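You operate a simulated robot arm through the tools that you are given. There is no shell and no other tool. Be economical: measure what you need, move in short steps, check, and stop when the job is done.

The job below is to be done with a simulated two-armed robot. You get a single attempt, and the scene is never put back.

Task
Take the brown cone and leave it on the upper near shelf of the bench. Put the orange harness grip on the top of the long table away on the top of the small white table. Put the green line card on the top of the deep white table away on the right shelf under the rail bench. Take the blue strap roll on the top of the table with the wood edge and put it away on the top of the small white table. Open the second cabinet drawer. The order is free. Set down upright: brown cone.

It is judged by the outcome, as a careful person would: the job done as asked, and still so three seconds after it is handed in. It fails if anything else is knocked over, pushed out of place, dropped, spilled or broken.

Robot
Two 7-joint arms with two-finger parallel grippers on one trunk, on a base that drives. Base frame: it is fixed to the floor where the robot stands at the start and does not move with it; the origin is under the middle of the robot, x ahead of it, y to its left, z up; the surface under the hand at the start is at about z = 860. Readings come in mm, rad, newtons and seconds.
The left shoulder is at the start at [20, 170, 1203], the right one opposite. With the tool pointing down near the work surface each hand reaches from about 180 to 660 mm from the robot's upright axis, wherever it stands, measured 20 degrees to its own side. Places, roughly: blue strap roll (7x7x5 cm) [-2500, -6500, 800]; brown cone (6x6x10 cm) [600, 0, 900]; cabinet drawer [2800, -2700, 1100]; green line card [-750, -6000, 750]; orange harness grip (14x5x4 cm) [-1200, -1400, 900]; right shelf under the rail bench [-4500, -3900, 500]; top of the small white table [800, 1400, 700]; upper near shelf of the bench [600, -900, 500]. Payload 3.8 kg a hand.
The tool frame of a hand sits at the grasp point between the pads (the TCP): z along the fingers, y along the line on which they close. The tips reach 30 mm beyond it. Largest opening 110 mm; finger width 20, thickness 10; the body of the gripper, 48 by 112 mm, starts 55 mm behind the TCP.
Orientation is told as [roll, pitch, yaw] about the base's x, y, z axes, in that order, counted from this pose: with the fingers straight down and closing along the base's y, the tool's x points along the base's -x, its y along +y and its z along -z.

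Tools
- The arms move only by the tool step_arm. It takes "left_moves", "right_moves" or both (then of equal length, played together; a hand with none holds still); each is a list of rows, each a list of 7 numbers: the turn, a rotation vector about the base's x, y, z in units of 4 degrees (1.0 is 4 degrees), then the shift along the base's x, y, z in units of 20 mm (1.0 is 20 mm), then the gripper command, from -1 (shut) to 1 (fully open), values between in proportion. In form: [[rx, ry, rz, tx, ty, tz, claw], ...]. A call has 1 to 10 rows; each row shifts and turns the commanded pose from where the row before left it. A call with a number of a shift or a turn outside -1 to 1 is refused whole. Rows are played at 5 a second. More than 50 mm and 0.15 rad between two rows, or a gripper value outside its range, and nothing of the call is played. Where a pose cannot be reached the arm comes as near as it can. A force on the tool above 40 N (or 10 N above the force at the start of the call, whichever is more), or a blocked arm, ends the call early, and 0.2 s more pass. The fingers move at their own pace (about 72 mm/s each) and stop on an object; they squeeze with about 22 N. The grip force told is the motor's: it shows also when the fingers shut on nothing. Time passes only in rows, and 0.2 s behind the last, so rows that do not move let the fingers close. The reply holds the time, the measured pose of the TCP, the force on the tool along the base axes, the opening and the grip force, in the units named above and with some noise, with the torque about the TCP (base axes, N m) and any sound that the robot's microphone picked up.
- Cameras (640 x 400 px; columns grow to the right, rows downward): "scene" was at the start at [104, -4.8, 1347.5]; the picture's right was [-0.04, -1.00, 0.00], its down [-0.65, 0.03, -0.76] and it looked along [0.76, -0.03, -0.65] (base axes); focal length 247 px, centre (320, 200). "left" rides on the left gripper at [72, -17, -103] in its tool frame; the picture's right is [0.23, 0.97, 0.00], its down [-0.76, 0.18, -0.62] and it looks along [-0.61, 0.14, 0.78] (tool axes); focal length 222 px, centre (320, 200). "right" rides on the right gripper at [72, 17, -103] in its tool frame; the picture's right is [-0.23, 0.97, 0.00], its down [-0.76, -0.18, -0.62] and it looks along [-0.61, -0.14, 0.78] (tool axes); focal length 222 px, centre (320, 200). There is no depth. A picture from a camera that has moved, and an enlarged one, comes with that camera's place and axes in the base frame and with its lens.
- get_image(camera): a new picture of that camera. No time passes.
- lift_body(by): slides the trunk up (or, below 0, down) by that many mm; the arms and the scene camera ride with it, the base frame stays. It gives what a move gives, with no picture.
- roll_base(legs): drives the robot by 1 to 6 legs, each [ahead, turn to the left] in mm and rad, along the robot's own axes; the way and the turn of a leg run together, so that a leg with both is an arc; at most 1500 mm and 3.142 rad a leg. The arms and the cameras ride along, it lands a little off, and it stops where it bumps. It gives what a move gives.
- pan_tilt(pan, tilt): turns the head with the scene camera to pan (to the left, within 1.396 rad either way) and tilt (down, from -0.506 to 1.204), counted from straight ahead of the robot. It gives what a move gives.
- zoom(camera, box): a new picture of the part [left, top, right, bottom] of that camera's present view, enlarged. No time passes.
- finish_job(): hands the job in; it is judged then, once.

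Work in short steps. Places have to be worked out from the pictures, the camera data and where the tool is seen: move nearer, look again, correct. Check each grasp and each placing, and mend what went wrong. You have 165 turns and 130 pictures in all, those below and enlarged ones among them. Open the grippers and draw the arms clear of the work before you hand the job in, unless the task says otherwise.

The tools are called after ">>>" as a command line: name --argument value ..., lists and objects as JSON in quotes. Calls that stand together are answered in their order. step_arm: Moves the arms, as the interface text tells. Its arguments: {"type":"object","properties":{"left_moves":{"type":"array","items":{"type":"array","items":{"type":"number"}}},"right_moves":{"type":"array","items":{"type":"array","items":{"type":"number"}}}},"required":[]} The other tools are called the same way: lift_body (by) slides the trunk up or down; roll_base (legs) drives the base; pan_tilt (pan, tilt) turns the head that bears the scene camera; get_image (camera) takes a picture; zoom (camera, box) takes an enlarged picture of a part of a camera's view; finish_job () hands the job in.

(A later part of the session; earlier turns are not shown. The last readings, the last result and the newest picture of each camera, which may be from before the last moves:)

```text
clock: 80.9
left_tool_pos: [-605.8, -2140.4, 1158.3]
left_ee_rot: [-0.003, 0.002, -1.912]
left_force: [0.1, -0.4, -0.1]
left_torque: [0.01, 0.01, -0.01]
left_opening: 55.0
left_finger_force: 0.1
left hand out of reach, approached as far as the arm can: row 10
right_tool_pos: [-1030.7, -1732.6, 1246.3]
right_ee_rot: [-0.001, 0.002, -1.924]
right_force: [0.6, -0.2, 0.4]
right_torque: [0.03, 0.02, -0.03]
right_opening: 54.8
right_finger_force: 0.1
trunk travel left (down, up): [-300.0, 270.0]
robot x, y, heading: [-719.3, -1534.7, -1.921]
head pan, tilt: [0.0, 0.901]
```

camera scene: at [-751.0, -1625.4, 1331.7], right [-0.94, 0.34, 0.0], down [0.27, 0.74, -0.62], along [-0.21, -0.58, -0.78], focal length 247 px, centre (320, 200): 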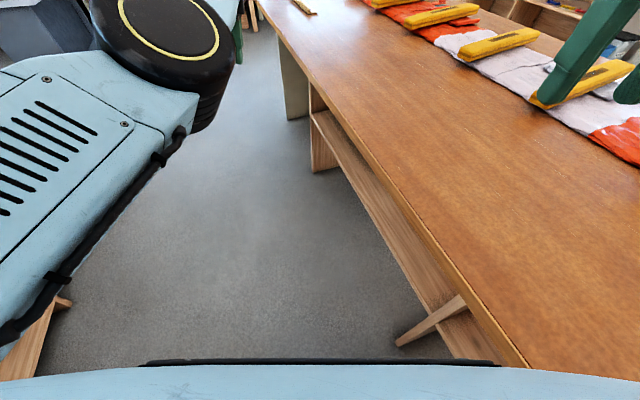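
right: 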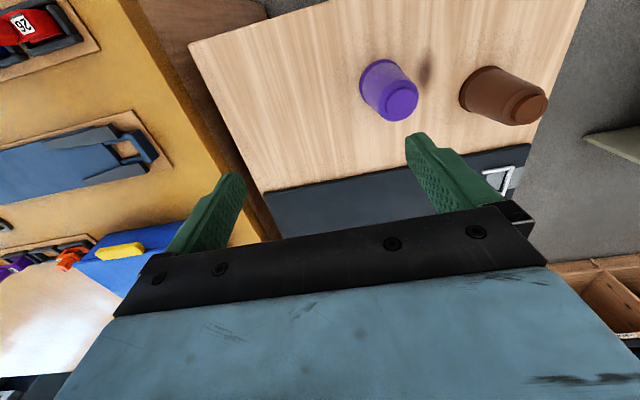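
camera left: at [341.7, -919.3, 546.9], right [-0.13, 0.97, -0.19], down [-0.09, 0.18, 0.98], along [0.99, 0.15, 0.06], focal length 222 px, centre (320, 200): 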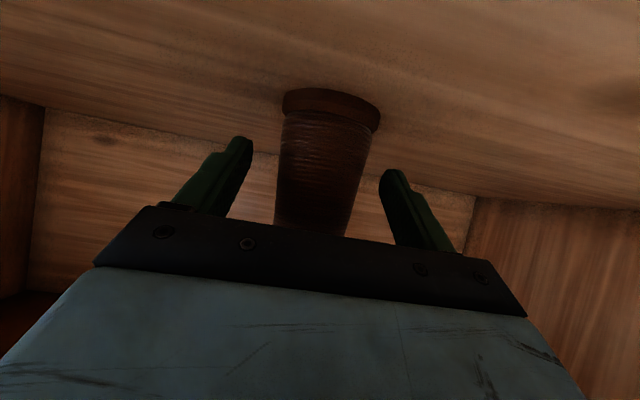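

I look at the left arm's posture to understand the limit.

>>> pan_tilt --pan 0.6 --tilt 0.3

>>> get_image --camera "scene"

```text
clock: 81.9
left_tool_pos: [-605.2, -2140.8, 1158.5]
left_ee_rot: [-0.002, 0.001, -1.913]
left_force: [0.6, 0.5, 0.2]
left_torque: [-0.01, 0.02, 0.02]
left_opening: 55.1
left_finger_force: 0.1
right_tool_pos: [-1029.2, -1731.7, 1244.7]
right_ee_rot: [0.0, 0.0, -1.925]
right_force: [0.1, 0.1, -0.2]
right_torque: [-0.01, -0.02, -0.01]
right_opening: 55.1
right_finger_force: 0.0
trunk travel left (down, up): [-300.0, 270.0]
robot x, y, heading: [-716.6, -1534.2, -1.918]
head pan, tilt: [0.6, 0.3]
```

```text
105 pictures are left
camera scene: at [-702.1, -1645.1, 1383.9], right [-0.97, -0.25, 0.0], down [-0.07, 0.29, -0.95], along [0.23, -0.93, -0.3], focal length 247 px, centre (320, 200)
```

scene: 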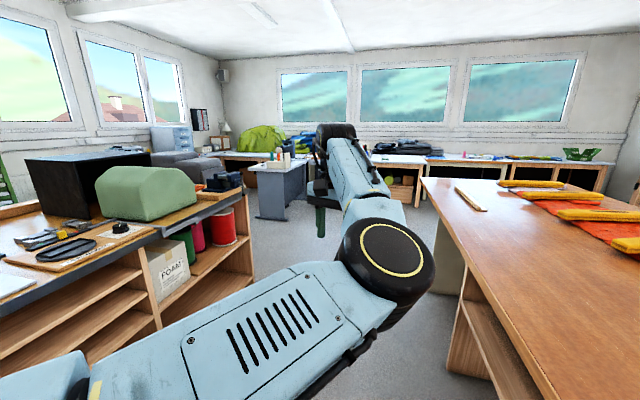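

The elbow has swung inward. I retrace the path it came by: down and inward first, then pitch the fingers forward and come back in.

>>> step_arm --left_moves '[[0, 0, 0, -0.69, 0.12, -0.95, 0], [0, 0, 0, -0.69, 0.12, -0.95, 0], [0, 0, 0, -0.69, 0.12, -0.95, 0], [0, 0, 0, -0.69, 0.12, -0.95, 0], [0, 0, 0, -0.69, 0.12, -0.95, 0], [0, 0, 0, -0.69, 0.12, -0.95, 0], [0, 0, 0, -0.69, 0.12, -0.95, 0], [0, 0, 0, -0.69, 0.12, -0.95, 0], [0, 0, 0, -0.69, 0.12, -0.95, 0], [0, 0, 0, -0.69, 0.12, -0.95, 0]]'

>>> step_arm --left_moves '[[-0.93, 0.34, 0, 0, 0, -0.9, 0], [-0.93, 0.34, 0, 0, 0, -0.9, 0], [-0.93, 0.34, 0, 0, 0, 0, 0], [-0.93, 0.34, 0, 0, 0, 0, 0], [-0.93, 0.34, 0, 0, 0, 0, 0], [-0.93, 0.34, 0, 0, 0, 0, 0], [-0.93, 0.34, 0, 0, 0, 0, 0], [-0.93, 0.34, 0, 0, 0, 0, 0], [-0.93, 0.34, 0, 0, 0, 0, 0], [-0.93, 0.34, 0, 0, 0, 0, 0]]'

>>> step_arm --left_moves '[[-0.93, 0.34, 0, 0.3, 0.8, 0, 0], [-0.93, 0.34, 0, 0.3, 0.8, 0, 0], [-0.93, 0.34, 0, 0.3, 0.8, 0, 0], [-0.93, 0.34, 0, 0.3, 0.8, 0, 0], [0, 0, 0, 0.3, 0.8, 0, 0], [0, 0, 0, 0.3, 0.8, 0, 0], [0, 0, 0, 0, 0, 0, 0]]'

>>> get_image --camera "scene"

```text
clock: 84.1
left_tool_pos: [-739.5, -2138.9, 966.3]
left_ee_rot: [-0.003, 0.002, -1.912]
left_force: [0.1, -0.3, 0.4]
left_torque: [0.0, 0.0, -0.01]
left_opening: 55.0
left_finger_force: 0.0
left hand out of reach, approached as far as the arm can: row 1, 2, 3, 4
right_tool_pos: [-1029.7, -1731.9, 1245.0]
right_ee_rot: [0.002, -0.001, -1.925]
right_force: [0.1, -0.5, 0.6]
right_torque: [-0.02, 0.0, 0.02]
right_opening: 54.8
right_finger_force: 0.1
trunk travel left (down, up): [-300.0, 270.0]
robot x, y, heading: [-716.8, -1533.4, -1.918]
head pan, tilt: [0.6, 0.3]
```

```text
clock: 86.5
left_tool_pos: [-710.8, -2150.2, 930.6]
left_ee_rot: [0.044, -0.694, -1.914]
left_force: [-0.3, -0.1, 0.4]
left_torque: [-0.01, 0.01, -0.04]
left_opening: 54.9
left_finger_force: 0.1
right_tool_pos: [-1029.9, -1732.4, 1245.3]
right_ee_rot: [0.0, -0.001, -1.924]
right_force: [-0.3, 0.1, -1.1]
right_torque: [0.02, 0.01, 0.04]
right_opening: 55.1
right_finger_force: 0.0
trunk travel left (down, up): [-300.0, 270.0]
robot x, y, heading: [-716.6, -1532.4, -1.921]
head pan, tilt: [0.6, 0.3]
stopped in row 10 (left hand): the arm was blocked; the commanded pose is now the measured one
```

```text
clock: 88.1
left_tool_pos: [-676.5, -2052.7, 931.8]
left_ee_rot: [0.037, -0.972, -1.911]
left_force: [-0.3, -0.1, -0.3]
left_torque: [0.01, 0.0, -0.01]
left_opening: 55.0
left_finger_force: 0.0
right_tool_pos: [-1030.0, -1731.7, 1246.0]
right_ee_rot: [-0.002, -0.001, -1.924]
right_force: [-1.2, -0.1, 0.2]
right_torque: [0.01, 0.01, 0.01]
right_opening: 55.1
right_finger_force: 0.0
trunk travel left (down, up): [-300.0, 270.0]
robot x, y, heading: [-714.5, -1534.1, -1.917]
head pan, tilt: [0.6, 0.3]
```

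```text
104 pictures are left
camera scene: at [-702.1, -1645.2, 1384.0], right [-0.97, -0.25, 0.0], down [-0.07, 0.29, -0.96], along [0.24, -0.93, -0.3], focal length 247 px, centre (320, 200)
```

scene: 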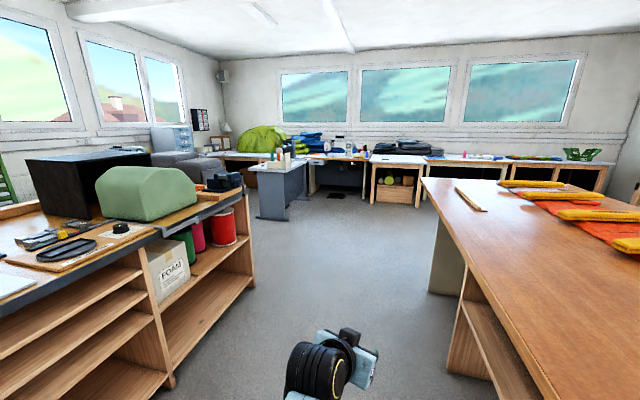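

The posture unwinds. I bring it back to the earlier good pose (about 395 ahead, 95 left, z 1100, still pitched).

>>> step_arm --left_moves '[[0, 0, 0, -0.41, 0.62, 0.95, 0], [0, 0, 0, -0.41, 0.62, 0.95, 0], [0, 0, 0, -0.41, 0.62, 0.95, 0], [0, 0, 0, -0.41, 0.62, 0.95, 0], [0, 0, 0, -0.41, 0.62, 0.95, 0], [0, 0, 0, -0.41, 0.62, 0.95, 0], [0, 0, 0, -0.41, 0.62, 0.95, 0], [0, 0, 0, -0.41, 0.62, 0.95, 0], [0, 0, 0, -0.41, 0.62, 0.95, 0]]'

>>> pan_tilt --pan 0.3 --tilt 0.8

>>> get_image --camera "scene"

```text
clock: 90.1
left_tool_pos: [-741.8, -1945.6, 1088.8]
left_ee_rot: [0.124, -0.955, -1.969]
left_force: [0.0, 0.0, 0.3]
left_torque: [0.02, -0.01, 0.0]
left_opening: 54.8
left_finger_force: 0.0
right_tool_pos: [-1029.4, -1731.1, 1246.4]
right_ee_rot: [0.001, -0.001, -1.926]
right_force: [0.3, -0.1, 0.4]
right_torque: [0.0, -0.03, 0.0]
right_opening: 54.8
right_finger_force: 0.1
trunk travel left (down, up): [-300.0, 270.0]
robot x, y, heading: [-719.5, -1535.5, -1.927]
head pan, tilt: [0.6, 0.3]
```

```text
clock: 91.0
left_tool_pos: [-741.6, -1946.5, 1090.2]
left_ee_rot: [0.125, -0.96, -1.969]
left_force: [0.2, 0.2, -0.6]
left_torque: [-0.01, -0.01, 0.0]
left_opening: 55.0
left_finger_force: 0.1
right_tool_pos: [-1028.6, -1731.2, 1247.1]
right_ee_rot: [-0.002, -0.001, -1.927]
right_force: [-0.3, -0.5, -0.1]
right_torque: [-0.01, 0.03, 0.0]
right_opening: 54.8
right_finger_force: 0.1
trunk travel left (down, up): [-300.0, 270.0]
robot x, y, heading: [-713.9, -1532.5, -1.919]
head pan, tilt: [0.3, 0.799]
```

```text
103 pictures are left
camera scene: at [-729.1, -1635.1, 1339.7], right [-1.0, 0.05, 0.0], down [0.04, 0.72, -0.7], along [-0.04, -0.7, -0.72], focal length 247 px, centre (320, 200)
```

scene: 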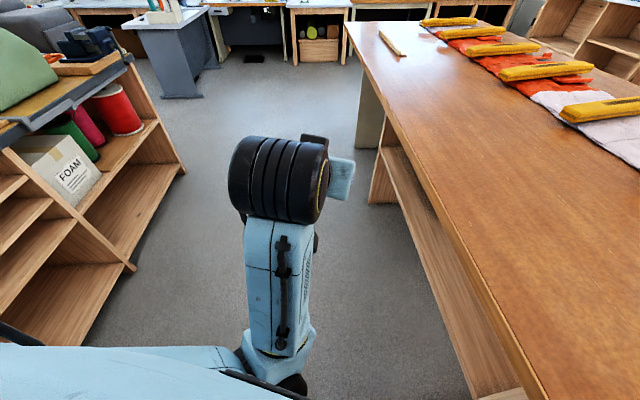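

The elbow hangs low rather than out to the side. I take the hand across to the middle, where the elbow was out before, then straighten it.

>>> step_arm --left_moves '[[0, 0, 0, -0.95, 0.1, 0, 0], [0, 0, 0, -0.95, 0.1, 0, 0], [0, 0, 0, -0.95, 0.1, 0, 0], [0, 0, 0, -0.95, 0.1, 0, 0], [0, 0, 0, -0.95, 0.1, 0, 0], [0, 0, 0, -0.95, 0.1, 0, 0], [0.93, -0.34, 0, 0, 0, 0, 0], [0.93, -0.34, 0, 0, 0, 0, 0], [0.93, -0.34, 0, 0, 0, 0, 0], [0.93, -0.34, 0, 0, 0, 0, 0]]'

>>> get_image --camera "scene"

```text
clock: 93.4
left_tool_pos: [-842.6, -1969.4, 1036.9]
left_ee_rot: [0.145, -0.671, -1.937]
left_force: [0.0, 0.9, -0.5]
left_torque: [-0.01, 0.01, 0.01]
left_opening: 55.2
left_finger_force: 0.1
left hand out of reach, approached as far as the arm can: row 8, 9, 10
right_tool_pos: [-1029.6, -1730.9, 1246.3]
right_ee_rot: [0.001, -0.001, -1.925]
right_force: [0.0, 0.4, 0.7]
right_torque: [0.02, -0.03, 0.01]
right_opening: 55.3
right_finger_force: 0.2
trunk travel left (down, up): [-300.0, 270.0]
robot x, y, heading: [-717.3, -1532.3, -1.923]
head pan, tilt: [0.3, 0.799]
stopped in row 10 (left hand): the arm was blocked; the commanded pose is now the measured one
```

```text
102 pictures are left
camera scene: at [-729.0, -1635.1, 1339.6], right [-1.0, 0.05, 0.0], down [0.04, 0.72, -0.7], along [-0.04, -0.7, -0.72], focal length 247 px, centre (320, 200)
```

scene: 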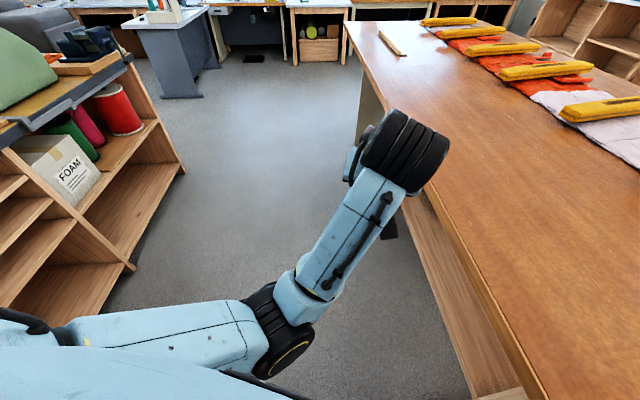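

A wrist limit blocks straightening with the elbow low. I yaw the fingers to the right, which should drive the elbow out to the left.

>>> step_arm --left_moves '[[0, 0, -1, 0, 0, 0.5, 0], [0, 0, -1, 0, 0, 0.5, 0], [0, 0, -1, 0, 0, 0.5, 0], [0, 0, -1, 0, 0, 0.5, 0], [0, 0, -1, 0, 0, 0.5, 0], [0, 0, -1, 0, 0, 0.5, 0], [0, 0, -1, 0, 0, 0.5, 0], [0, 0, -1, 0, 0, 0.5, 0], [0, 0, -1, 0, 0, 0.5, 0], [0, 0, -1, 0, 0, 0.5, 0]]'

>>> step_arm --left_moves '[[0, 0, -1, 0, 0, 0.5, 0], [0, 0, -1, 0, 0, 0.5, 0], [0, 0, -1, 0, 0, 0.5, 0], [0, 0, -1, 0, 0, 0.5, 0], [0, 0, -1, 0, 0, 0.5, 0], [0, 0, 0, 0.3, 0.8, 0, 0], [0, 0, 0, 0.3, 0.8, 0, 0]]'

>>> get_image --camera "scene"

```text
clock: 95.8
left_tool_pos: [-838.0, -2017.3, 1079.4]
left_ee_rot: [0.201, -0.622, -2.622]
left_force: [0.3, -0.2, 0.3]
left_torque: [0.01, -0.02, -0.02]
left_opening: 54.7
left_finger_force: 0.1
left hand out of reach, approached as far as the arm can: row 4, 5, 6, 7, 8, 9, 10
right_tool_pos: [-1029.0, -1731.8, 1245.5]
right_ee_rot: [-0.001, -0.001, -1.924]
right_force: [0.2, 0.0, -0.4]
right_torque: [0.01, 0.0, -0.02]
right_opening: 55.2
right_finger_force: 0.0
trunk travel left (down, up): [-300.0, 270.0]
robot x, y, heading: [-716.4, -1534.0, -1.921]
head pan, tilt: [0.3, 0.799]
stopped in row 10 (left hand): the arm was blocked; the commanded pose is now the measured one
```

```text
clock: 97.4
left_tool_pos: [-842.6, -1995.7, 1099.7]
left_ee_rot: [0.201, -0.624, -2.97]
left_force: [-0.3, 0.2, 0.0]
left_torque: [0.0, -0.02, 0.0]
left_opening: 55.2
left_finger_force: 0.0
left hand out of reach, approached as far as the arm can: row 1, 2, 3, 4
right_tool_pos: [-1030.1, -1732.5, 1246.0]
right_ee_rot: [0.001, -0.001, -1.926]
right_force: [-0.9, 0.6, -0.3]
right_torque: [-0.04, -0.01, -0.03]
right_opening: 54.8
right_finger_force: 0.1
trunk travel left (down, up): [-300.0, 270.0]
robot x, y, heading: [-718.7, -1532.7, -1.925]
head pan, tilt: [0.3, 0.799]
```

```text
101 pictures are left
camera scene: at [-728.8, -1635.3, 1339.6], right [-1.0, 0.05, 0.0], down [0.04, 0.72, -0.7], along [-0.04, -0.7, -0.72], focal length 247 px, centre (320, 200)
```

scene: 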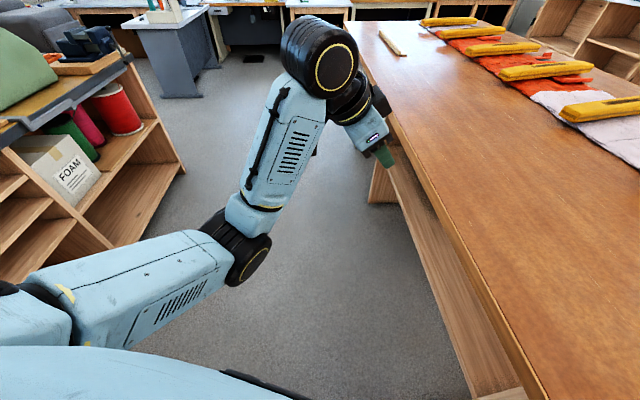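

That works: the elbow has moved out. I pull the hand in and up further.

>>> step_arm --left_moves '[[0, 0, 0, 0.15, 0.8, 0.4, 0], [0, 0, 0, 0.15, 0.8, 0.4, 0], [0, 0, 0, 0.15, 0.8, 0.4, 0], [0, 0, 0, 0.15, 0.8, 0.4, 0], [0, 0, 0, 0.15, 0.8, 0.4, 0], [0, 0, 0, 0.15, 0.8, 0.4, 0], [0, 0, 0, 0, 0, 0, 0]]'

>>> get_image --camera "scene"

```text
clock: 99.0
left_tool_pos: [-825.1, -1901.4, 1149.1]
left_ee_rot: [0.201, -0.622, -2.97]
left_force: [0.4, -0.6, -0.2]
left_torque: [-0.04, 0.05, -0.02]
left_opening: 54.9
left_finger_force: 0.0
right_tool_pos: [-1030.0, -1731.6, 1245.8]
right_ee_rot: [-0.001, 0.0, -1.925]
right_force: [0.4, -0.9, 0.2]
right_torque: [0.01, 0.03, 0.01]
right_opening: 55.1
right_finger_force: 0.0
trunk travel left (down, up): [-300.0, 270.0]
robot x, y, heading: [-717.0, -1534.4, -1.921]
head pan, tilt: [0.3, 0.799]
```

```text
100 pictures are left
camera scene: at [-729.2, -1635.3, 1339.6], right [-1.0, 0.05, 0.0], down [0.04, 0.72, -0.7], along [-0.04, -0.7, -0.72], focal length 247 px, centre (320, 200)
```

scene: 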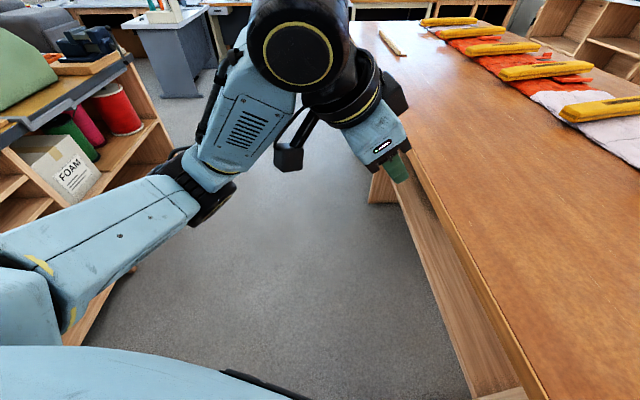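

Elbow is out to the side now. I straighten the fingers downward.

>>> step_arm --left_moves '[[0.48, -0.93, 0, 0, 0, 0.2, 0], [0.48, -0.93, 0, 0, 0, 0.2, 0], [0.48, -0.93, 0, 0, 0, 0.2, 0], [0.48, -0.93, 0, 0, 0, 0.2, 0], [0.48, -0.93, 0, 0, 0, 0.2, 0], [0.48, -0.93, 0, 0, 0, 0.2, 0], [0.48, -0.93, 0, 0, 0, 0.2, 0], [0.48, -0.93, 0, 0, 0, 0.2, 0], [0.48, -0.93, 0, 0, 0, 0.2, 0]]'

>>> step_arm --left_moves '[[0, 0, 1, 0.5, 0, 0, 0], [0, 0, 1, 0.5, 0, 0, 0], [0, 0, 1, 0.5, 0, 0, 0], [0, 0, 1, 0.5, 0, 0, 0], [0, 0, 1, 0.5, 0, 0, 0], [0, 0, 1, 0.5, 0, 0, 0], [0, 0, 1, 0.5, 0, 0, 0], [0, 0, 1, 0.5, 0, 0, 0], [0, 0, 1, 0.5, 0, 0, 0], [0, 0, 1, 0.5, 0, 0, 0]]'

>>> get_image --camera "scene"

```text
clock: 101.0
left_tool_pos: [-825.1, -1900.4, 1184.7]
left_ee_rot: [0.018, 0.012, -2.912]
left_force: [0.4, 0.1, -0.3]
left_torque: [0.0, 0.0, 0.0]
left_opening: 55.1
left_finger_force: 0.1
right_tool_pos: [-1029.5, -1730.6, 1245.6]
right_ee_rot: [-0.002, 0.001, -1.926]
right_force: [0.8, 0.4, -0.9]
right_torque: [-0.03, -0.02, 0.02]
right_opening: 55.1
right_finger_force: 0.0
trunk travel left (down, up): [-300.0, 270.0]
robot x, y, heading: [-715.5, -1531.7, -1.923]
head pan, tilt: [0.3, 0.799]
```

```text
clock: 103.2
left_tool_pos: [-726.4, -1899.6, 1182.9]
left_ee_rot: [0.018, 0.011, -2.213]
left_force: [-0.4, 0.3, 0.5]
left_torque: [0.02, -0.01, -0.01]
left_opening: 55.2
left_finger_force: 0.1
right_tool_pos: [-1029.5, -1733.1, 1245.6]
right_ee_rot: [0.001, -0.001, -1.925]
right_force: [-0.1, -0.2, -0.2]
right_torque: [-0.03, -0.03, -0.05]
right_opening: 55.0
right_finger_force: 0.1
trunk travel left (down, up): [-300.0, 270.0]
robot x, y, heading: [-717.4, -1532.4, -1.921]
head pan, tilt: [0.3, 0.799]
```

```text
99 pictures are left
camera scene: at [-728.9, -1635.2, 1339.6], right [-1.0, 0.05, 0.0], down [0.04, 0.72, -0.7], along [-0.04, -0.7, -0.72], focal length 247 px, centre (320, 200)
```

scene: 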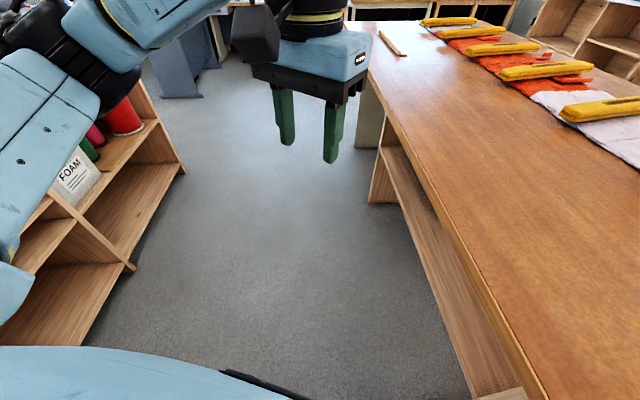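

The left arm is back in a good posture. I stow it higher and to the left, and turn to face the table.

>>> step_arm --left_moves '[[0, 0, 1, 0.8, -0.3, 0.8, 0], [0, 0, 1, 0.8, -0.3, 0.8, 0], [0, 0, 1, 0.8, -0.3, 0.8, 0], [0, 0, 1, 0.8, -0.3, 0.8, 0], [0, 0, 0.2, 0.8, -0.3, 0.4, 0]]'

>>> roll_base --legs '[[0, -1.22]]'

>>> pan_tilt --pan -0.3 --tilt 0.9

>>> get_image --camera "scene"

>>> get_image --camera "right"

```text
clock: 104.4
left_tool_pos: [-644.9, -1931.5, 1255.6]
left_ee_rot: [0.019, 0.011, -1.92]
left_force: [-0.8, -0.2, 0.6]
left_torque: [0.02, -0.01, 0.01]
left_opening: 55.2
left_finger_force: 0.1
right_tool_pos: [-1029.2, -1731.5, 1245.8]
right_ee_rot: [-0.001, 0.001, -1.925]
right_force: [-0.1, -0.7, 0.6]
right_torque: [0.01, 0.01, 0.03]
right_opening: 55.3
right_finger_force: 0.1
trunk travel left (down, up): [-300.0, 270.0]
robot x, y, heading: [-717.4, -1534.8, -1.926]
head pan, tilt: [0.3, 0.799]
```

```text
clock: 107.9
left_tool_pos: [-1071.2, -1724.0, 1257.3]
left_ee_rot: [0.019, 0.011, 3.11]
left_force: [-0.3, 0.9, -0.4]
left_torque: [-0.02, -0.01, 0.0]
left_opening: 55.0
left_finger_force: 0.0
right_tool_pos: [-1003.6, -1295.6, 1244.7]
right_ee_rot: [-0.001, 0.0, 3.101]
right_force: [0.0, -0.5, 0.8]
right_torque: [0.02, -0.02, -0.01]
right_opening: 54.9
right_finger_force: 0.1
trunk travel left (down, up): [-300.0, 270.0]
robot x, y, heading: [-716.3, -1534.1, 3.107]
head pan, tilt: [0.3, 0.799]
```

```text
clock: 108.9
left_tool_pos: [-1072.1, -1724.3, 1256.8]
left_ee_rot: [0.017, 0.011, 3.109]
left_force: [-0.5, -0.1, 0.4]
left_torque: [0.02, -0.01, -0.04]
left_opening: 54.9
left_finger_force: 0.0
right_tool_pos: [-1002.7, -1295.4, 1245.3]
right_ee_rot: [-0.001, 0.001, 3.103]
right_force: [0.2, 0.0, -0.8]
right_torque: [-0.01, 0.01, -0.03]
right_opening: 54.9
right_finger_force: 0.1
trunk travel left (down, up): [-300.0, 270.0]
robot x, y, heading: [-717.7, -1533.7, 3.108]
head pan, tilt: [-0.3, 0.901]
```

```text
98 pictures are left
camera scene: at [-810.1, -1509.3, 1331.7], right [0.33, 0.94, 0.0], down [0.74, -0.26, -0.62], along [-0.59, 0.2, -0.78], focal length 247 px, centre (320, 200)
```

scene: 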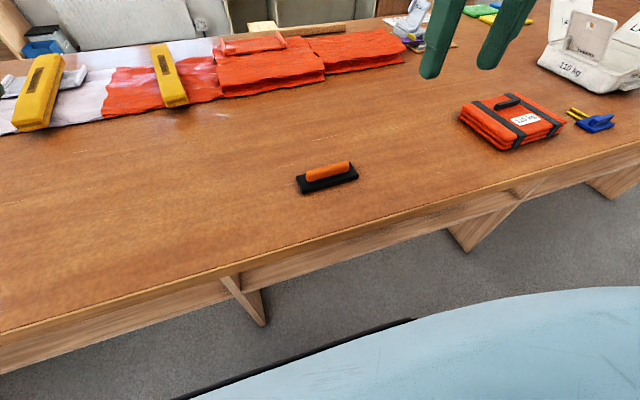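

```text
97 pictures are left
camera right: at [-930.0, -1316.6, 1348.8], right [-0.26, -0.96, 0.0], down [-0.75, 0.21, 0.62], along [-0.6, 0.17, -0.78], focal length 222 px, centre (320, 200)
```

right: 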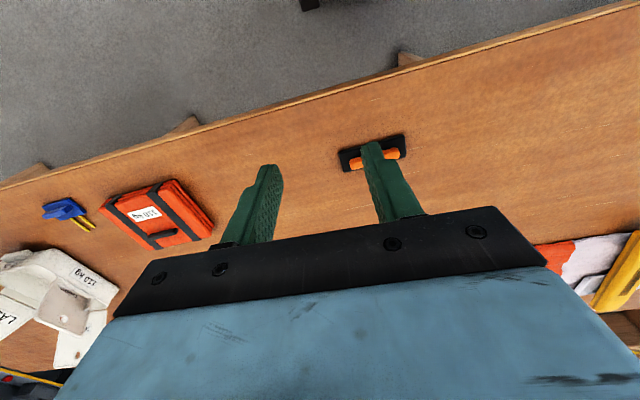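

The grip is centred near [-1195, -1360], table top about z≈897. I yaw the right hand 92° so that it closes along x, and bring it over the grip.

>>> step_arm --right_moves '[[0, 0, 1, -0.8, -0.3, -0.5, 0.6], [0, 0, 1, -0.8, -0.3, -0.5, 0.6], [0, 0, 1, -0.8, -0.3, -0.5, 0.6], [0, 0, 1, -0.8, -0.3, -0.5, 0.6], [0, 0, 1, -0.8, -0.3, -0.5, 0.6], [0, 0, 1, -0.8, -0.3, -0.5, 0.6], [0, 0, 1, -0.8, -0.3, -0.5, 0.6], [0, 0, 1, -0.8, -0.3, -0.5, 0.6], [0, 0, 1, -0.8, -0.3, -0.5, 0.6], [0, 0, 1, -0.8, -0.3, -0.5, 0.6]]'

>>> step_arm --right_moves '[[0, 0, 1, -0.16, 0, -0.3, 0.6], [0, 0, 1, -0.16, 0, -0.3, 0.6], [0, 0, 1, -0.16, 0, -0.3, 0.6], [0, 0, 1, -0.16, 0, -0.3, 0.6], [0, 0, 1, -0.16, 0, -0.3, 0.6], [0, 0, 1, -0.16, 0, -0.3, 0.6], [0, 0, 1, -0.16, 0, -0.3, 0.6], [0, 0, 1, -0.16, 0, -0.3, 0.6], [0, 0, 1, -0.16, 0, -0.3, 0.6], [0, 0, 1, -0.16, 0, -0.3, 0.6]]'

>>> step_arm --right_moves '[[0, 0, 1, 0, 0, 0, 0.6], [0, 0, 1, 0, 0, 0, 0.6], [0, 0, 1, 0, 0, 0, 0.6], [0, 0, 0, 0, 0, 0, 0.6]]'

>>> get_image --camera "right"

>>> get_image --camera "scene"

```text
clock: 111.1
left_tool_pos: [-1072.3, -1724.7, 1256.1]
left_ee_rot: [0.016, 0.011, 3.109]
left_force: [-0.4, 0.1, -0.5]
left_torque: [0.02, 0.02, 0.02]
left_opening: 54.5
left_finger_force: 0.0
right_tool_pos: [-1164.2, -1356.2, 1146.8]
right_ee_rot: [0.0, 0.001, -2.481]
right_force: [-1.2, -0.6, -0.5]
right_torque: [0.0, 0.01, 0.01]
right_opening: 87.9
right_finger_force: 0.1
trunk travel left (down, up): [-300.0, 270.0]
robot x, y, heading: [-715.2, -1535.1, 3.111]
head pan, tilt: [-0.3, 0.901]
```

```text
clock: 113.3
left_tool_pos: [-1070.8, -1723.8, 1256.5]
left_ee_rot: [0.016, 0.01, 3.109]
left_force: [0.8, 0.2, 0.3]
left_torque: [0.01, -0.02, 0.01]
left_opening: 55.4
left_finger_force: 0.1
right_tool_pos: [-1173.1, -1357.0, 1129.7]
right_ee_rot: [0.0, -0.001, -2.273]
right_force: [0.4, -0.5, 0.4]
right_torque: [-0.01, -0.01, 0.0]
right_opening: 88.0
right_finger_force: 0.0
right hand out of reach, approached as far as the arm can: row 4, 5, 6, 7, 8, 9, 10
trunk travel left (down, up): [-300.0, 270.0]
robot x, y, heading: [-717.8, -1531.7, 3.103]
head pan, tilt: [-0.3, 0.901]
```

```text
clock: 114.3
left_tool_pos: [-1071.7, -1723.7, 1256.4]
left_ee_rot: [0.018, 0.01, 3.109]
left_force: [0.5, -0.5, -0.4]
left_torque: [0.03, 0.0, -0.01]
left_opening: 55.1
left_finger_force: 0.1
right_tool_pos: [-1159.7, -1346.7, 1123.4]
right_ee_rot: [0.001, 0.001, -2.21]
right_force: [-0.6, 0.5, 0.1]
right_torque: [-0.01, 0.03, 0.0]
right_opening: 87.9
right_finger_force: 0.1
right hand out of reach, approached as far as the arm can: row 1, 2, 3
trunk travel left (down, up): [-300.0, 270.0]
robot x, y, heading: [-713.4, -1535.3, 3.107]
head pan, tilt: [-0.3, 0.901]
```

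```text
96 pictures are left
camera right: at [-1102.9, -1299.0, 1227.2], right [0.65, -0.76, 0.0], down [-0.6, -0.51, 0.62], along [-0.48, -0.4, -0.78], focal length 222 px, centre (320, 200)
```

right: 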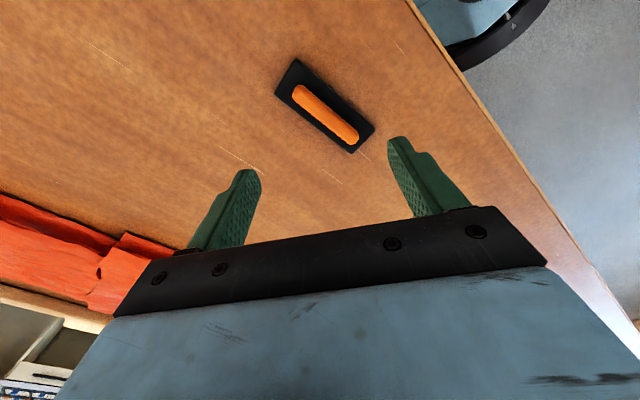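

```text
95 pictures are left
camera scene: at [-810.1, -1509.4, 1331.7], right [0.33, 0.94, 0.0], down [0.74, -0.26, -0.62], along [-0.59, 0.2, -0.78], focal length 247 px, centre (320, 200)
```

scene: 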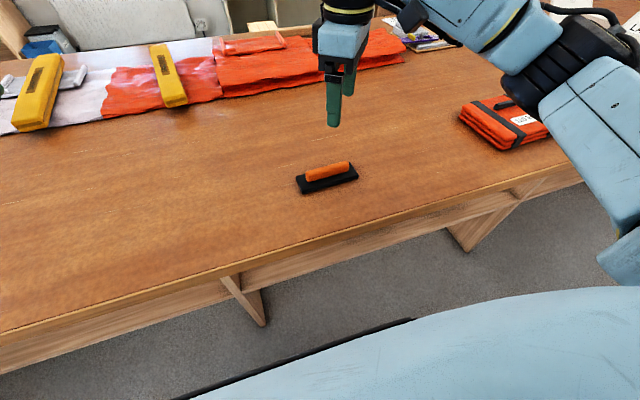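

The wrist stops at about +56° of yaw in that sense. I rotate the other way instead, staying high above the table.

>>> step_arm --right_moves '[[0, 0, -1, 0, 0, 0, 0.6], [0, 0, -1, 0, 0, 0, 0.6], [0, 0, -1, 0, 0, 0, 0.6], [0, 0, -1, 0, 0, 0, 0.6], [0, 0, -1, 0, 0, 0, 0.6], [0, 0, -1, 0, 0, 0, 0.6], [0, 0, -1, 0, 0, 0, 0.6], [0, 0, -1, 0, 0, 0, 0.6], [0, 0, -1, 0, 0, 0, 0.6], [0, 0, -1, 0, 0, 0, 0.6]]'

>>> step_arm --right_moves '[[0, 0, -1, 0, 0, 0, 0.6], [0, 0, -1, 0, 0, 0, 0.6], [0, 0, -1, 0, 0, 0, 0.6], [0, 0, -1, 0, 0, 0, 0.6], [0, 0, -1, 0, 0, 0, 0.6], [0, 0, -1, 0, 0, 0, 0.6], [0, 0, -1, 0, 0, 0, 0.6], [0, 0, -1, 0, 0, 0, 0.6], [0, 0, -1, 0, 0, 0, 0.6], [0, 0, -1, 0, 0, 0, 0.6]]'

>>> step_arm --right_moves '[[0, 0, -1, 0, 0, 0, 0.6], [0, 0, -1, 0, 0, 0, 0.6], [0, 0, -1, 0, 0, 0, 0.6], [0, 0, -1, 0, 0, 0, 0.6], [0, 0, -1, 0, 0, 0, 0.6], [0, 0, -1, 0, 0, 0, 0.6], [0, 0, -1, 0, 0, 0, 0.6], [0, 0, -1, 0, 0, 0, 0.6], [0, 0, -1, 0, 0, 0, 0.6], [0, 0, -1, 0, 0, 0, 0.6]]'

```text
clock: 116.5
left_tool_pos: [-1071.8, -1724.2, 1256.5]
left_ee_rot: [0.018, 0.01, 3.109]
left_force: [0.0, -1.3, 0.7]
left_torque: [0.0, 0.0, -0.05]
left_opening: 54.8
left_finger_force: 0.0
right_tool_pos: [-1161.5, -1347.7, 1124.0]
right_ee_rot: [-0.004, 0.0, -2.908]
right_force: [-0.6, 0.6, 0.6]
right_torque: [0.04, -0.01, 0.02]
right_opening: 88.0
right_finger_force: 0.1
trunk travel left (down, up): [-300.0, 270.0]
robot x, y, heading: [-716.5, -1533.4, 3.107]
head pan, tilt: [-0.3, 0.901]
```

```text
clock: 118.7
left_tool_pos: [-1071.1, -1724.3, 1255.8]
left_ee_rot: [0.018, 0.01, 3.11]
left_force: [0.5, 0.2, -0.4]
left_torque: [0.05, 0.02, 0.01]
left_opening: 55.2
left_finger_force: 0.0
right_tool_pos: [-1159.6, -1348.1, 1124.6]
right_ee_rot: [0.0, -0.001, 2.677]
right_force: [-0.2, 1.2, 0.3]
right_torque: [-0.01, 0.0, 0.03]
right_opening: 87.8
right_finger_force: 0.1
trunk travel left (down, up): [-300.0, 270.0]
robot x, y, heading: [-716.2, -1531.8, 3.113]
head pan, tilt: [-0.3, 0.901]
```

```text
clock: 120.9
left_tool_pos: [-1072.2, -1723.6, 1256.3]
left_ee_rot: [0.017, 0.01, 3.108]
left_force: [0.1, -1.0, -0.6]
left_torque: [0.01, -0.01, 0.0]
left_opening: 54.9
left_finger_force: 0.0
right_tool_pos: [-1160.0, -1347.6, 1124.5]
right_ee_rot: [-0.002, 0.001, 1.98]
right_force: [-0.1, -0.2, 0.2]
right_torque: [-0.02, 0.01, 0.0]
right_opening: 87.9
right_finger_force: 0.0
trunk travel left (down, up): [-300.0, 270.0]
robot x, y, heading: [-714.2, -1532.7, 3.105]
head pan, tilt: [-0.3, 0.901]
```

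Works. I finish the yaw to 1.571 and move over the grip at z≈1005.

>>> step_arm --right_moves '[[0, 0, -1, -0.3, -0.1, -1, 0.6], [0, 0, -1, -0.3, -0.1, -1, 0.6], [0, 0, -1, -0.3, -0.1, -1, 0.6], [0, 0, -1, -0.3, -0.1, -1, 0.6], [0, 0, -1, -0.3, -0.1, -1, 0.6], [0, 0, -0.86, -0.3, -0.1, -1, 0.6], [0, 0, 0, 0, 0, 0, 0.6]]'

>>> get_image --camera "right"

>>> get_image --camera "scene"

```text
clock: 122.5
left_tool_pos: [-1071.6, -1724.4, 1256.8]
left_ee_rot: [0.017, 0.01, 3.107]
left_force: [0.4, 0.1, -0.1]
left_torque: [0.02, 0.0, 0.0]
left_opening: 55.0
left_finger_force: 0.0
right_tool_pos: [-1197.5, -1360.1, 1004.5]
right_ee_rot: [0.0, 0.001, 1.569]
right_force: [0.2, 0.6, -0.1]
right_torque: [0.0, 0.01, 0.02]
right_opening: 88.0
right_finger_force: 0.0
trunk travel left (down, up): [-300.0, 270.0]
robot x, y, heading: [-714.4, -1535.8, 3.106]
head pan, tilt: [-0.3, 0.901]
```

```text
94 pictures are left
camera right: at [-1213.3, -1432.5, 1107.6], right [-0.97, 0.23, 0.0], down [0.18, 0.76, 0.62], along [0.14, 0.61, -0.78], focal length 222 px, centre (320, 200)
```

right: 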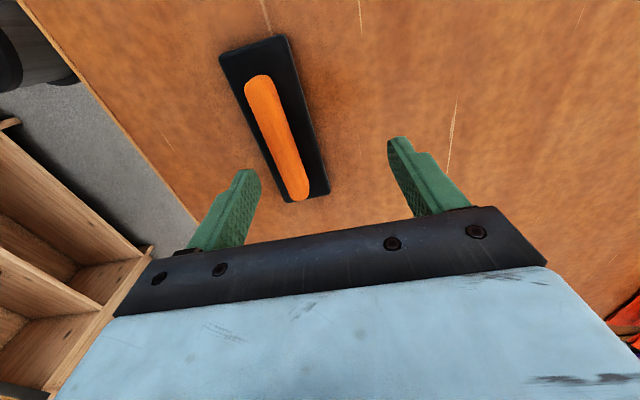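

```text
93 pictures are left
camera scene: at [-810.0, -1509.3, 1331.7], right [0.33, 0.94, 0.0], down [0.74, -0.26, -0.62], along [-0.59, 0.2, -0.78], focal length 247 px, centre (320, 200)
```

scene: 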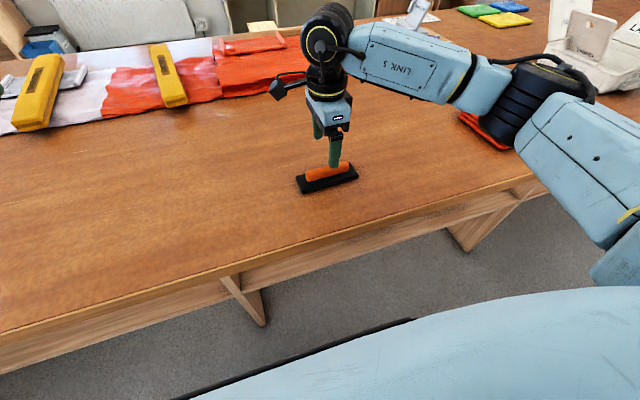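

From the wrist camera the grip's centre is at about [-1163, -1369], axis along y. I shift and go down to z≈965, then recheck.

>>> step_arm --right_moves '[[0, 0, 0, 0.6, -0.1, -0.5, 0.6], [0, 0, 0, 0.6, -0.15, -0.5, 0.6], [0, 0, 0, 0.5, -0.15, -0.5, 0.6], [0, 0, 0, 0, 0, -0.5, 0.6], [0, 0, 0, 0, 0, 0, 0.6]]'

>>> get_image --camera "right"

>>> zoom --camera "scene" --box '[260, 100, 420, 220]'

```text
clock: 123.7
left_tool_pos: [-1071.1, -1724.4, 1255.8]
left_ee_rot: [0.018, 0.012, 3.107]
left_force: [-0.2, -0.5, -0.1]
left_torque: [0.02, -0.01, 0.0]
left_opening: 55.0
left_finger_force: 0.0
right_tool_pos: [-1162.5, -1367.4, 963.2]
right_ee_rot: [-0.001, -0.001, 1.57]
right_force: [-0.6, 0.5, -0.4]
right_torque: [0.01, -0.01, 0.0]
right_opening: 87.7
right_finger_force: 0.0
trunk travel left (down, up): [-300.0, 270.0]
robot x, y, heading: [-714.2, -1534.6, 3.108]
head pan, tilt: [-0.3, 0.901]
```

```text
92 pictures are left
camera right: at [-1179.7, -1439.3, 1066.2], right [-0.97, 0.23, 0.0], down [0.18, 0.76, 0.62], along [0.14, 0.61, -0.78], focal length 222 px, centre (320, 200)
```

right: 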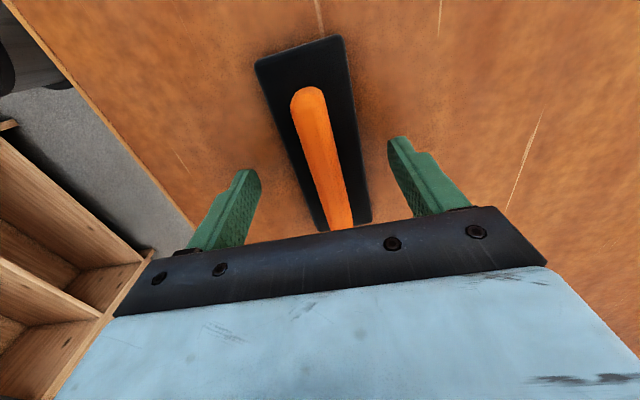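

```text
3.33 times, centred on (340, 160) of scene
camera zoom: at [-810.0, -1509.3, 1331.7], right [0.33, 0.94, 0.0], down [0.74, -0.26, -0.62], along [-0.59, 0.2, -0.78], focal length 824 px, centre (253, 333)
```

zoom: 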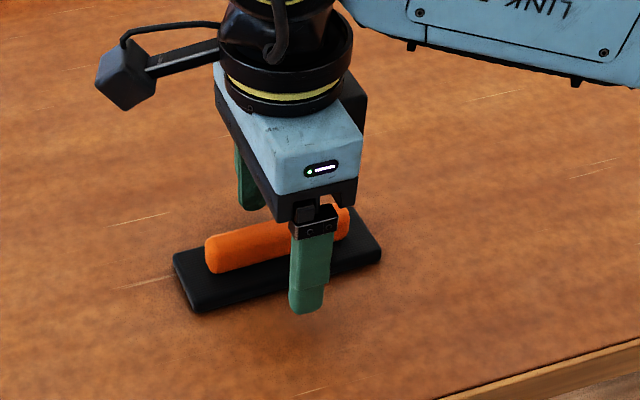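

Alignment agrees in both views (centre within a few mm). I descend in small rows towards z≈930, watching the force.

>>> step_arm --right_moves '[[0, 0, 0, -0.1, 0, -0.4, 0.6], [0, 0, 0, -0.1, 0, -0.4, 0.6], [0, 0, 0, 0, 0, -0.4, 0.6], [0, 0, 0, 0, 0, -0.2, 0.6], [0, 0, 0, 0, 0, -0.2, 0.6], [0, 0, 0, 0, 0, 0, 0.6]]'

>>> zoom --camera "scene" --box '[260, 100, 420, 220]'

```text
clock: 124.5
left_tool_pos: [-1071.0, -1723.4, 1257.6]
left_ee_rot: [0.017, 0.01, 3.108]
left_force: [0.0, -0.5, 0.6]
left_torque: [0.02, -0.01, 0.0]
left_opening: 55.1
left_finger_force: 0.0
right_tool_pos: [-1168.9, -1367.6, 950.1]
right_ee_rot: [0.008, 0.006, 1.571]
right_force: [6.4, 1.8, 13.8]
right_torque: [0.15, -0.93, 0.01]
right_opening: 91.0
right_finger_force: 2.6
trunk travel left (down, up): [-300.0, 270.0]
robot x, y, heading: [-715.2, -1537.0, 3.101]
head pan, tilt: [-0.3, 0.901]
stopped in row 4 (right hand): the force on the tool passed its limit at 48 N (the readings are from after the stop); the commanded pose is now the measured one
```

```text
3.33 times, centred on (340, 160) of scene
camera zoom: at [-809.7, -1509.2, 1331.8], right [0.33, 0.94, 0.0], down [0.74, -0.26, -0.62], along [-0.59, 0.21, -0.78], focal length 824 px, centre (253, 333)
```

zoom: 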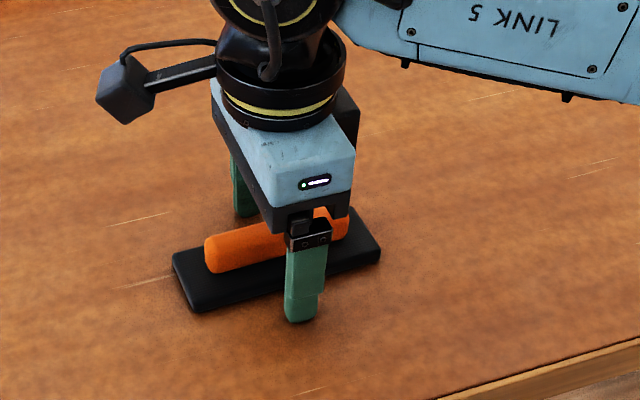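

The fingertips touched the table (top at about z≈918). I rise 3 mm and close.

>>> step_arm --right_moves '[[0, 0, 0, 0, 0, 0.15, 0.6], [0, 0, 0, 0, 0, 0, -1], [0, 0, 0, 0, 0, 0, -1], [0, 0, 0, 0, 0, 0, -1], [0, 0, 0, 0, 0, 0, -1]]'

>>> zoom --camera "scene" --box '[260, 100, 420, 220]'

```text
clock: 125.8
left_tool_pos: [-1072.1, -1723.6, 1256.6]
left_ee_rot: [0.019, 0.01, 3.108]
left_force: [0.2, -0.2, 0.1]
left_torque: [0.04, -0.03, 0.0]
left_opening: 54.9
left_finger_force: 0.1
right_tool_pos: [-1170.1, -1366.9, 952.9]
right_ee_rot: [0.01, 0.004, 1.571]
right_force: [0.2, 0.1, -0.3]
right_torque: [0.04, 0.0, 0.04]
right_opening: 49.2
right_finger_force: 21.9
trunk travel left (down, up): [-300.0, 270.0]
robot x, y, heading: [-719.9, -1535.3, 3.106]
head pan, tilt: [-0.3, 0.901]
```

```text
3.33 times, centred on (340, 160) of scene
camera zoom: at [-810.2, -1509.1, 1331.7], right [0.33, 0.94, 0.0], down [0.74, -0.26, -0.62], along [-0.59, 0.2, -0.78], focal length 824 px, centre (253, 333)
```

zoom: 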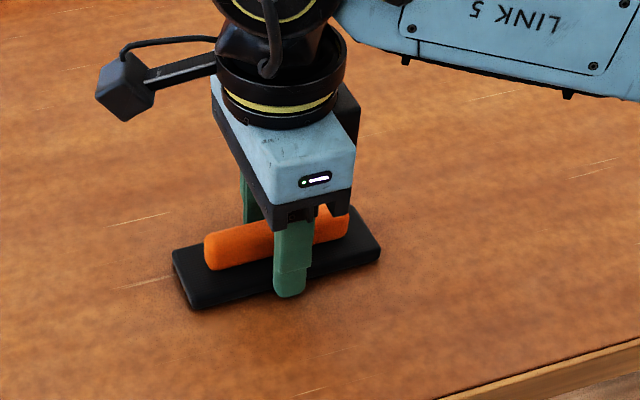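

Gripped at 49 mm on the base. I lift and draw it back.

>>> step_arm --right_moves '[[0, 0, 0, 0, 0, 0.5, -1], [0, 0, 0, 0, 0, 1, -1], [0, 0, 0, 0, 0, 1, -1], [0, 0, 0, 0, 0, 1, -1], [0, 0, 0, 0, 0, 1, -1], [0, 0, 0, 0, 0, 1, -1], [0, 0, 0, 0, 0, 1, -1], [0, 0, 0, 0.8, 0, 1, -1], [0, 0, 0, 0.8, 0, 0.5, -1], [0, 0, 0, 0.8, 0, 0, -1]]'

>>> get_image --camera "right"

```text
clock: 128.0
left_tool_pos: [-1072.5, -1722.7, 1256.5]
left_ee_rot: [0.017, 0.01, 3.108]
left_force: [0.7, 0.0, 0.8]
left_torque: [-0.01, 0.01, -0.02]
left_opening: 55.0
left_finger_force: 0.1
right_tool_pos: [-1121.8, -1366.8, 1113.5]
right_ee_rot: [0.01, 0.003, 1.572]
right_force: [0.1, 0.8, -0.3]
right_torque: [-0.03, 0.0, 0.01]
right_opening: 49.2
right_finger_force: 22.7
trunk travel left (down, up): [-300.0, 270.0]
robot x, y, heading: [-714.1, -1533.4, 3.099]
head pan, tilt: [-0.3, 0.901]
```

```text
88 pictures are left
camera right: at [-1137.2, -1439.1, 1217.0], right [-0.97, 0.23, 0.01], down [0.18, 0.76, 0.62], along [0.14, 0.6, -0.79], focal length 222 px, centre (320, 200)
```

right: 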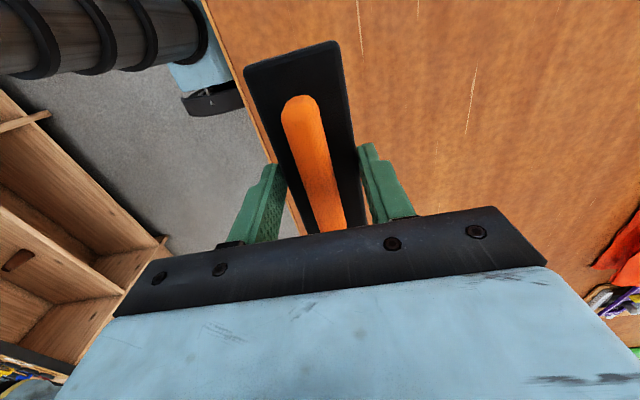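

The grip is held securely. Now I back away from the table and drive along x≈-416 to y≈600, to view the small white table.

>>> roll_base --legs '[[-300, 0], [0, -1.53], [1080, 0], [1080, 0], [0, -1.0]]'

>>> pan_tilt --pan 0 --tilt 0.5

>>> get_image --camera "scene"

```text
clock: 146.6
left_tool_pos: [-167.9, 940.2, 1257.1]
left_ee_rot: [0.018, 0.011, 0.51]
left_force: [0.6, 0.7, -0.6]
left_torque: [0.03, 0.0, -0.01]
left_opening: 54.8
left_finger_force: 0.0
right_tool_pos: [58.7, 662.6, 1111.8]
right_ee_rot: [0.008, 0.005, -1.027]
right_force: [-0.5, -0.2, -0.9]
right_torque: [-0.01, 0.02, -0.04]
right_opening: 49.1
right_finger_force: 21.6
trunk travel left (down, up): [-300.0, 270.0]
robot x, y, heading: [-372.2, 594.9, 0.509]
head pan, tilt: [-0.3, 0.901]
```

```text
clock: 147.4
left_tool_pos: [-167.8, 940.4, 1256.4]
left_ee_rot: [0.018, 0.01, 0.51]
left_force: [0.6, 0.6, -0.2]
left_torque: [-0.02, 0.0, 0.03]
left_opening: 55.3
left_finger_force: 0.1
right_tool_pos: [58.5, 663.3, 1112.8]
right_ee_rot: [0.008, 0.004, -1.025]
right_force: [-0.2, -0.5, -1.2]
right_torque: [0.02, -0.04, 0.0]
right_opening: 49.1
right_finger_force: 22.2
trunk travel left (down, up): [-300.0, 270.0]
robot x, y, heading: [-375.7, 596.3, 0.513]
head pan, tilt: [0.0, 0.499]
```

```text
87 pictures are left
camera scene: at [-277.8, 647.2, 1365.5], right [0.49, -0.87, 0.0], down [-0.42, -0.23, -0.88], along [0.77, 0.43, -0.48], focal length 247 px, centre (320, 200)
```

scene: 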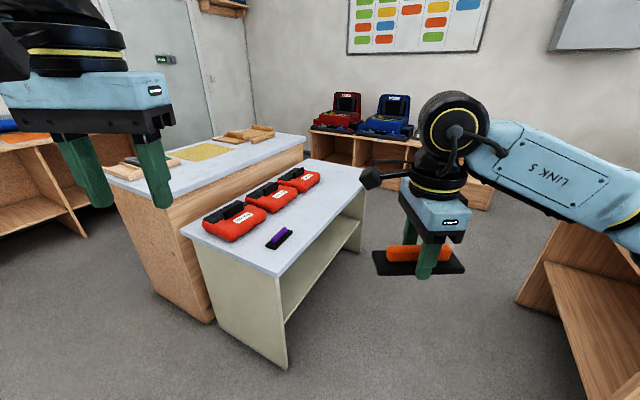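

The small white table spans x≈195–1060, y≈1080–1650, z≈720; its near strip right of the purple item is free. I drive to face it at about [490, 705].

>>> roll_base --legs '[[0, -0.388], [870, 0], [0, 1.446]]'

>>> pan_tilt --pan -0.2 --tilt 0.9

>>> get_image --camera "scene"

>>> get_image --camera "right"

```text
clock: 156.6
left_tool_pos: [257.4, 1045.0, 1256.3]
left_ee_rot: [0.017, 0.011, 1.564]
left_force: [-0.1, -0.7, 0.5]
left_torque: [0.0, 0.0, 0.0]
left_opening: 54.8
left_finger_force: 0.0
right_tool_pos: [614.1, 1105.6, 1113.3]
right_ee_rot: [0.009, 0.002, 0.028]
right_force: [0.1, -0.8, -0.8]
right_torque: [0.0, 0.01, -0.02]
right_opening: 49.2
right_finger_force: 22.1
trunk travel left (down, up): [-300.0, 270.0]
robot x, y, heading: [458.5, 694.4, 1.564]
head pan, tilt: [0.0, 0.499]
```

```text
clock: 157.4
left_tool_pos: [257.8, 1045.5, 1255.7]
left_ee_rot: [0.018, 0.01, 1.563]
left_force: [0.5, 0.2, -0.3]
left_torque: [0.0, -0.01, 0.02]
left_opening: 55.0
left_finger_force: 0.0
right_tool_pos: [613.8, 1105.5, 1114.1]
right_ee_rot: [0.006, 0.004, 0.028]
right_force: [-0.7, 0.2, -0.6]
right_torque: [-0.02, 0.01, -0.01]
right_opening: 49.4
right_finger_force: 21.7
trunk travel left (down, up): [-300.0, 270.0]
robot x, y, heading: [460.7, 692.1, 1.564]
head pan, tilt: [-0.201, 0.901]
```

```text
86 pictures are left
camera scene: at [472.9, 788.0, 1331.8], right [0.98, -0.21, 0.0], down [-0.16, -0.77, -0.62], along [0.13, 0.61, -0.78], focal length 247 px, centre (320, 200)
```

scene: 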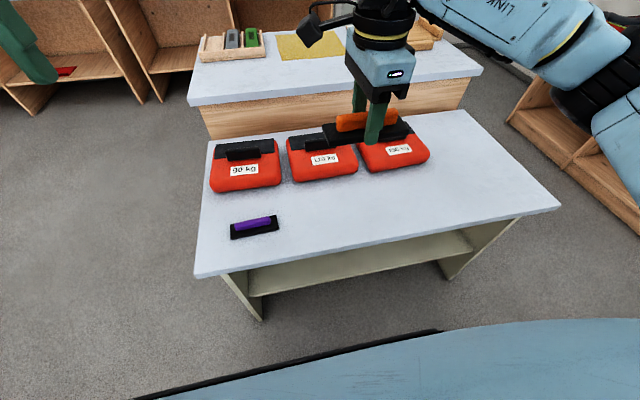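

```text
85 pictures are left
camera right: at [541.9, 1118.9, 1216.7], right [0.2, 0.98, 0.01], down [0.77, -0.16, 0.62], along [0.61, -0.12, -0.79], focal length 222 px, centre (320, 200)
```

right: 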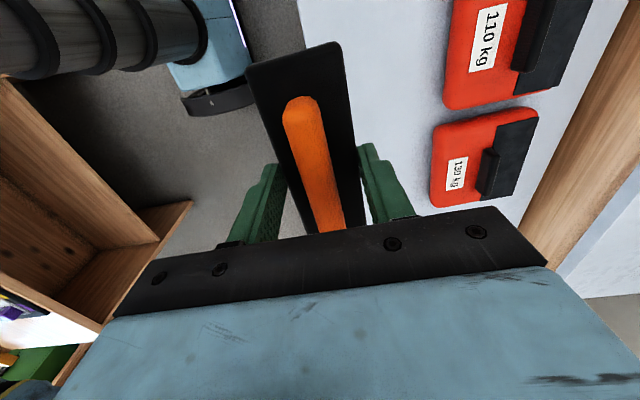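

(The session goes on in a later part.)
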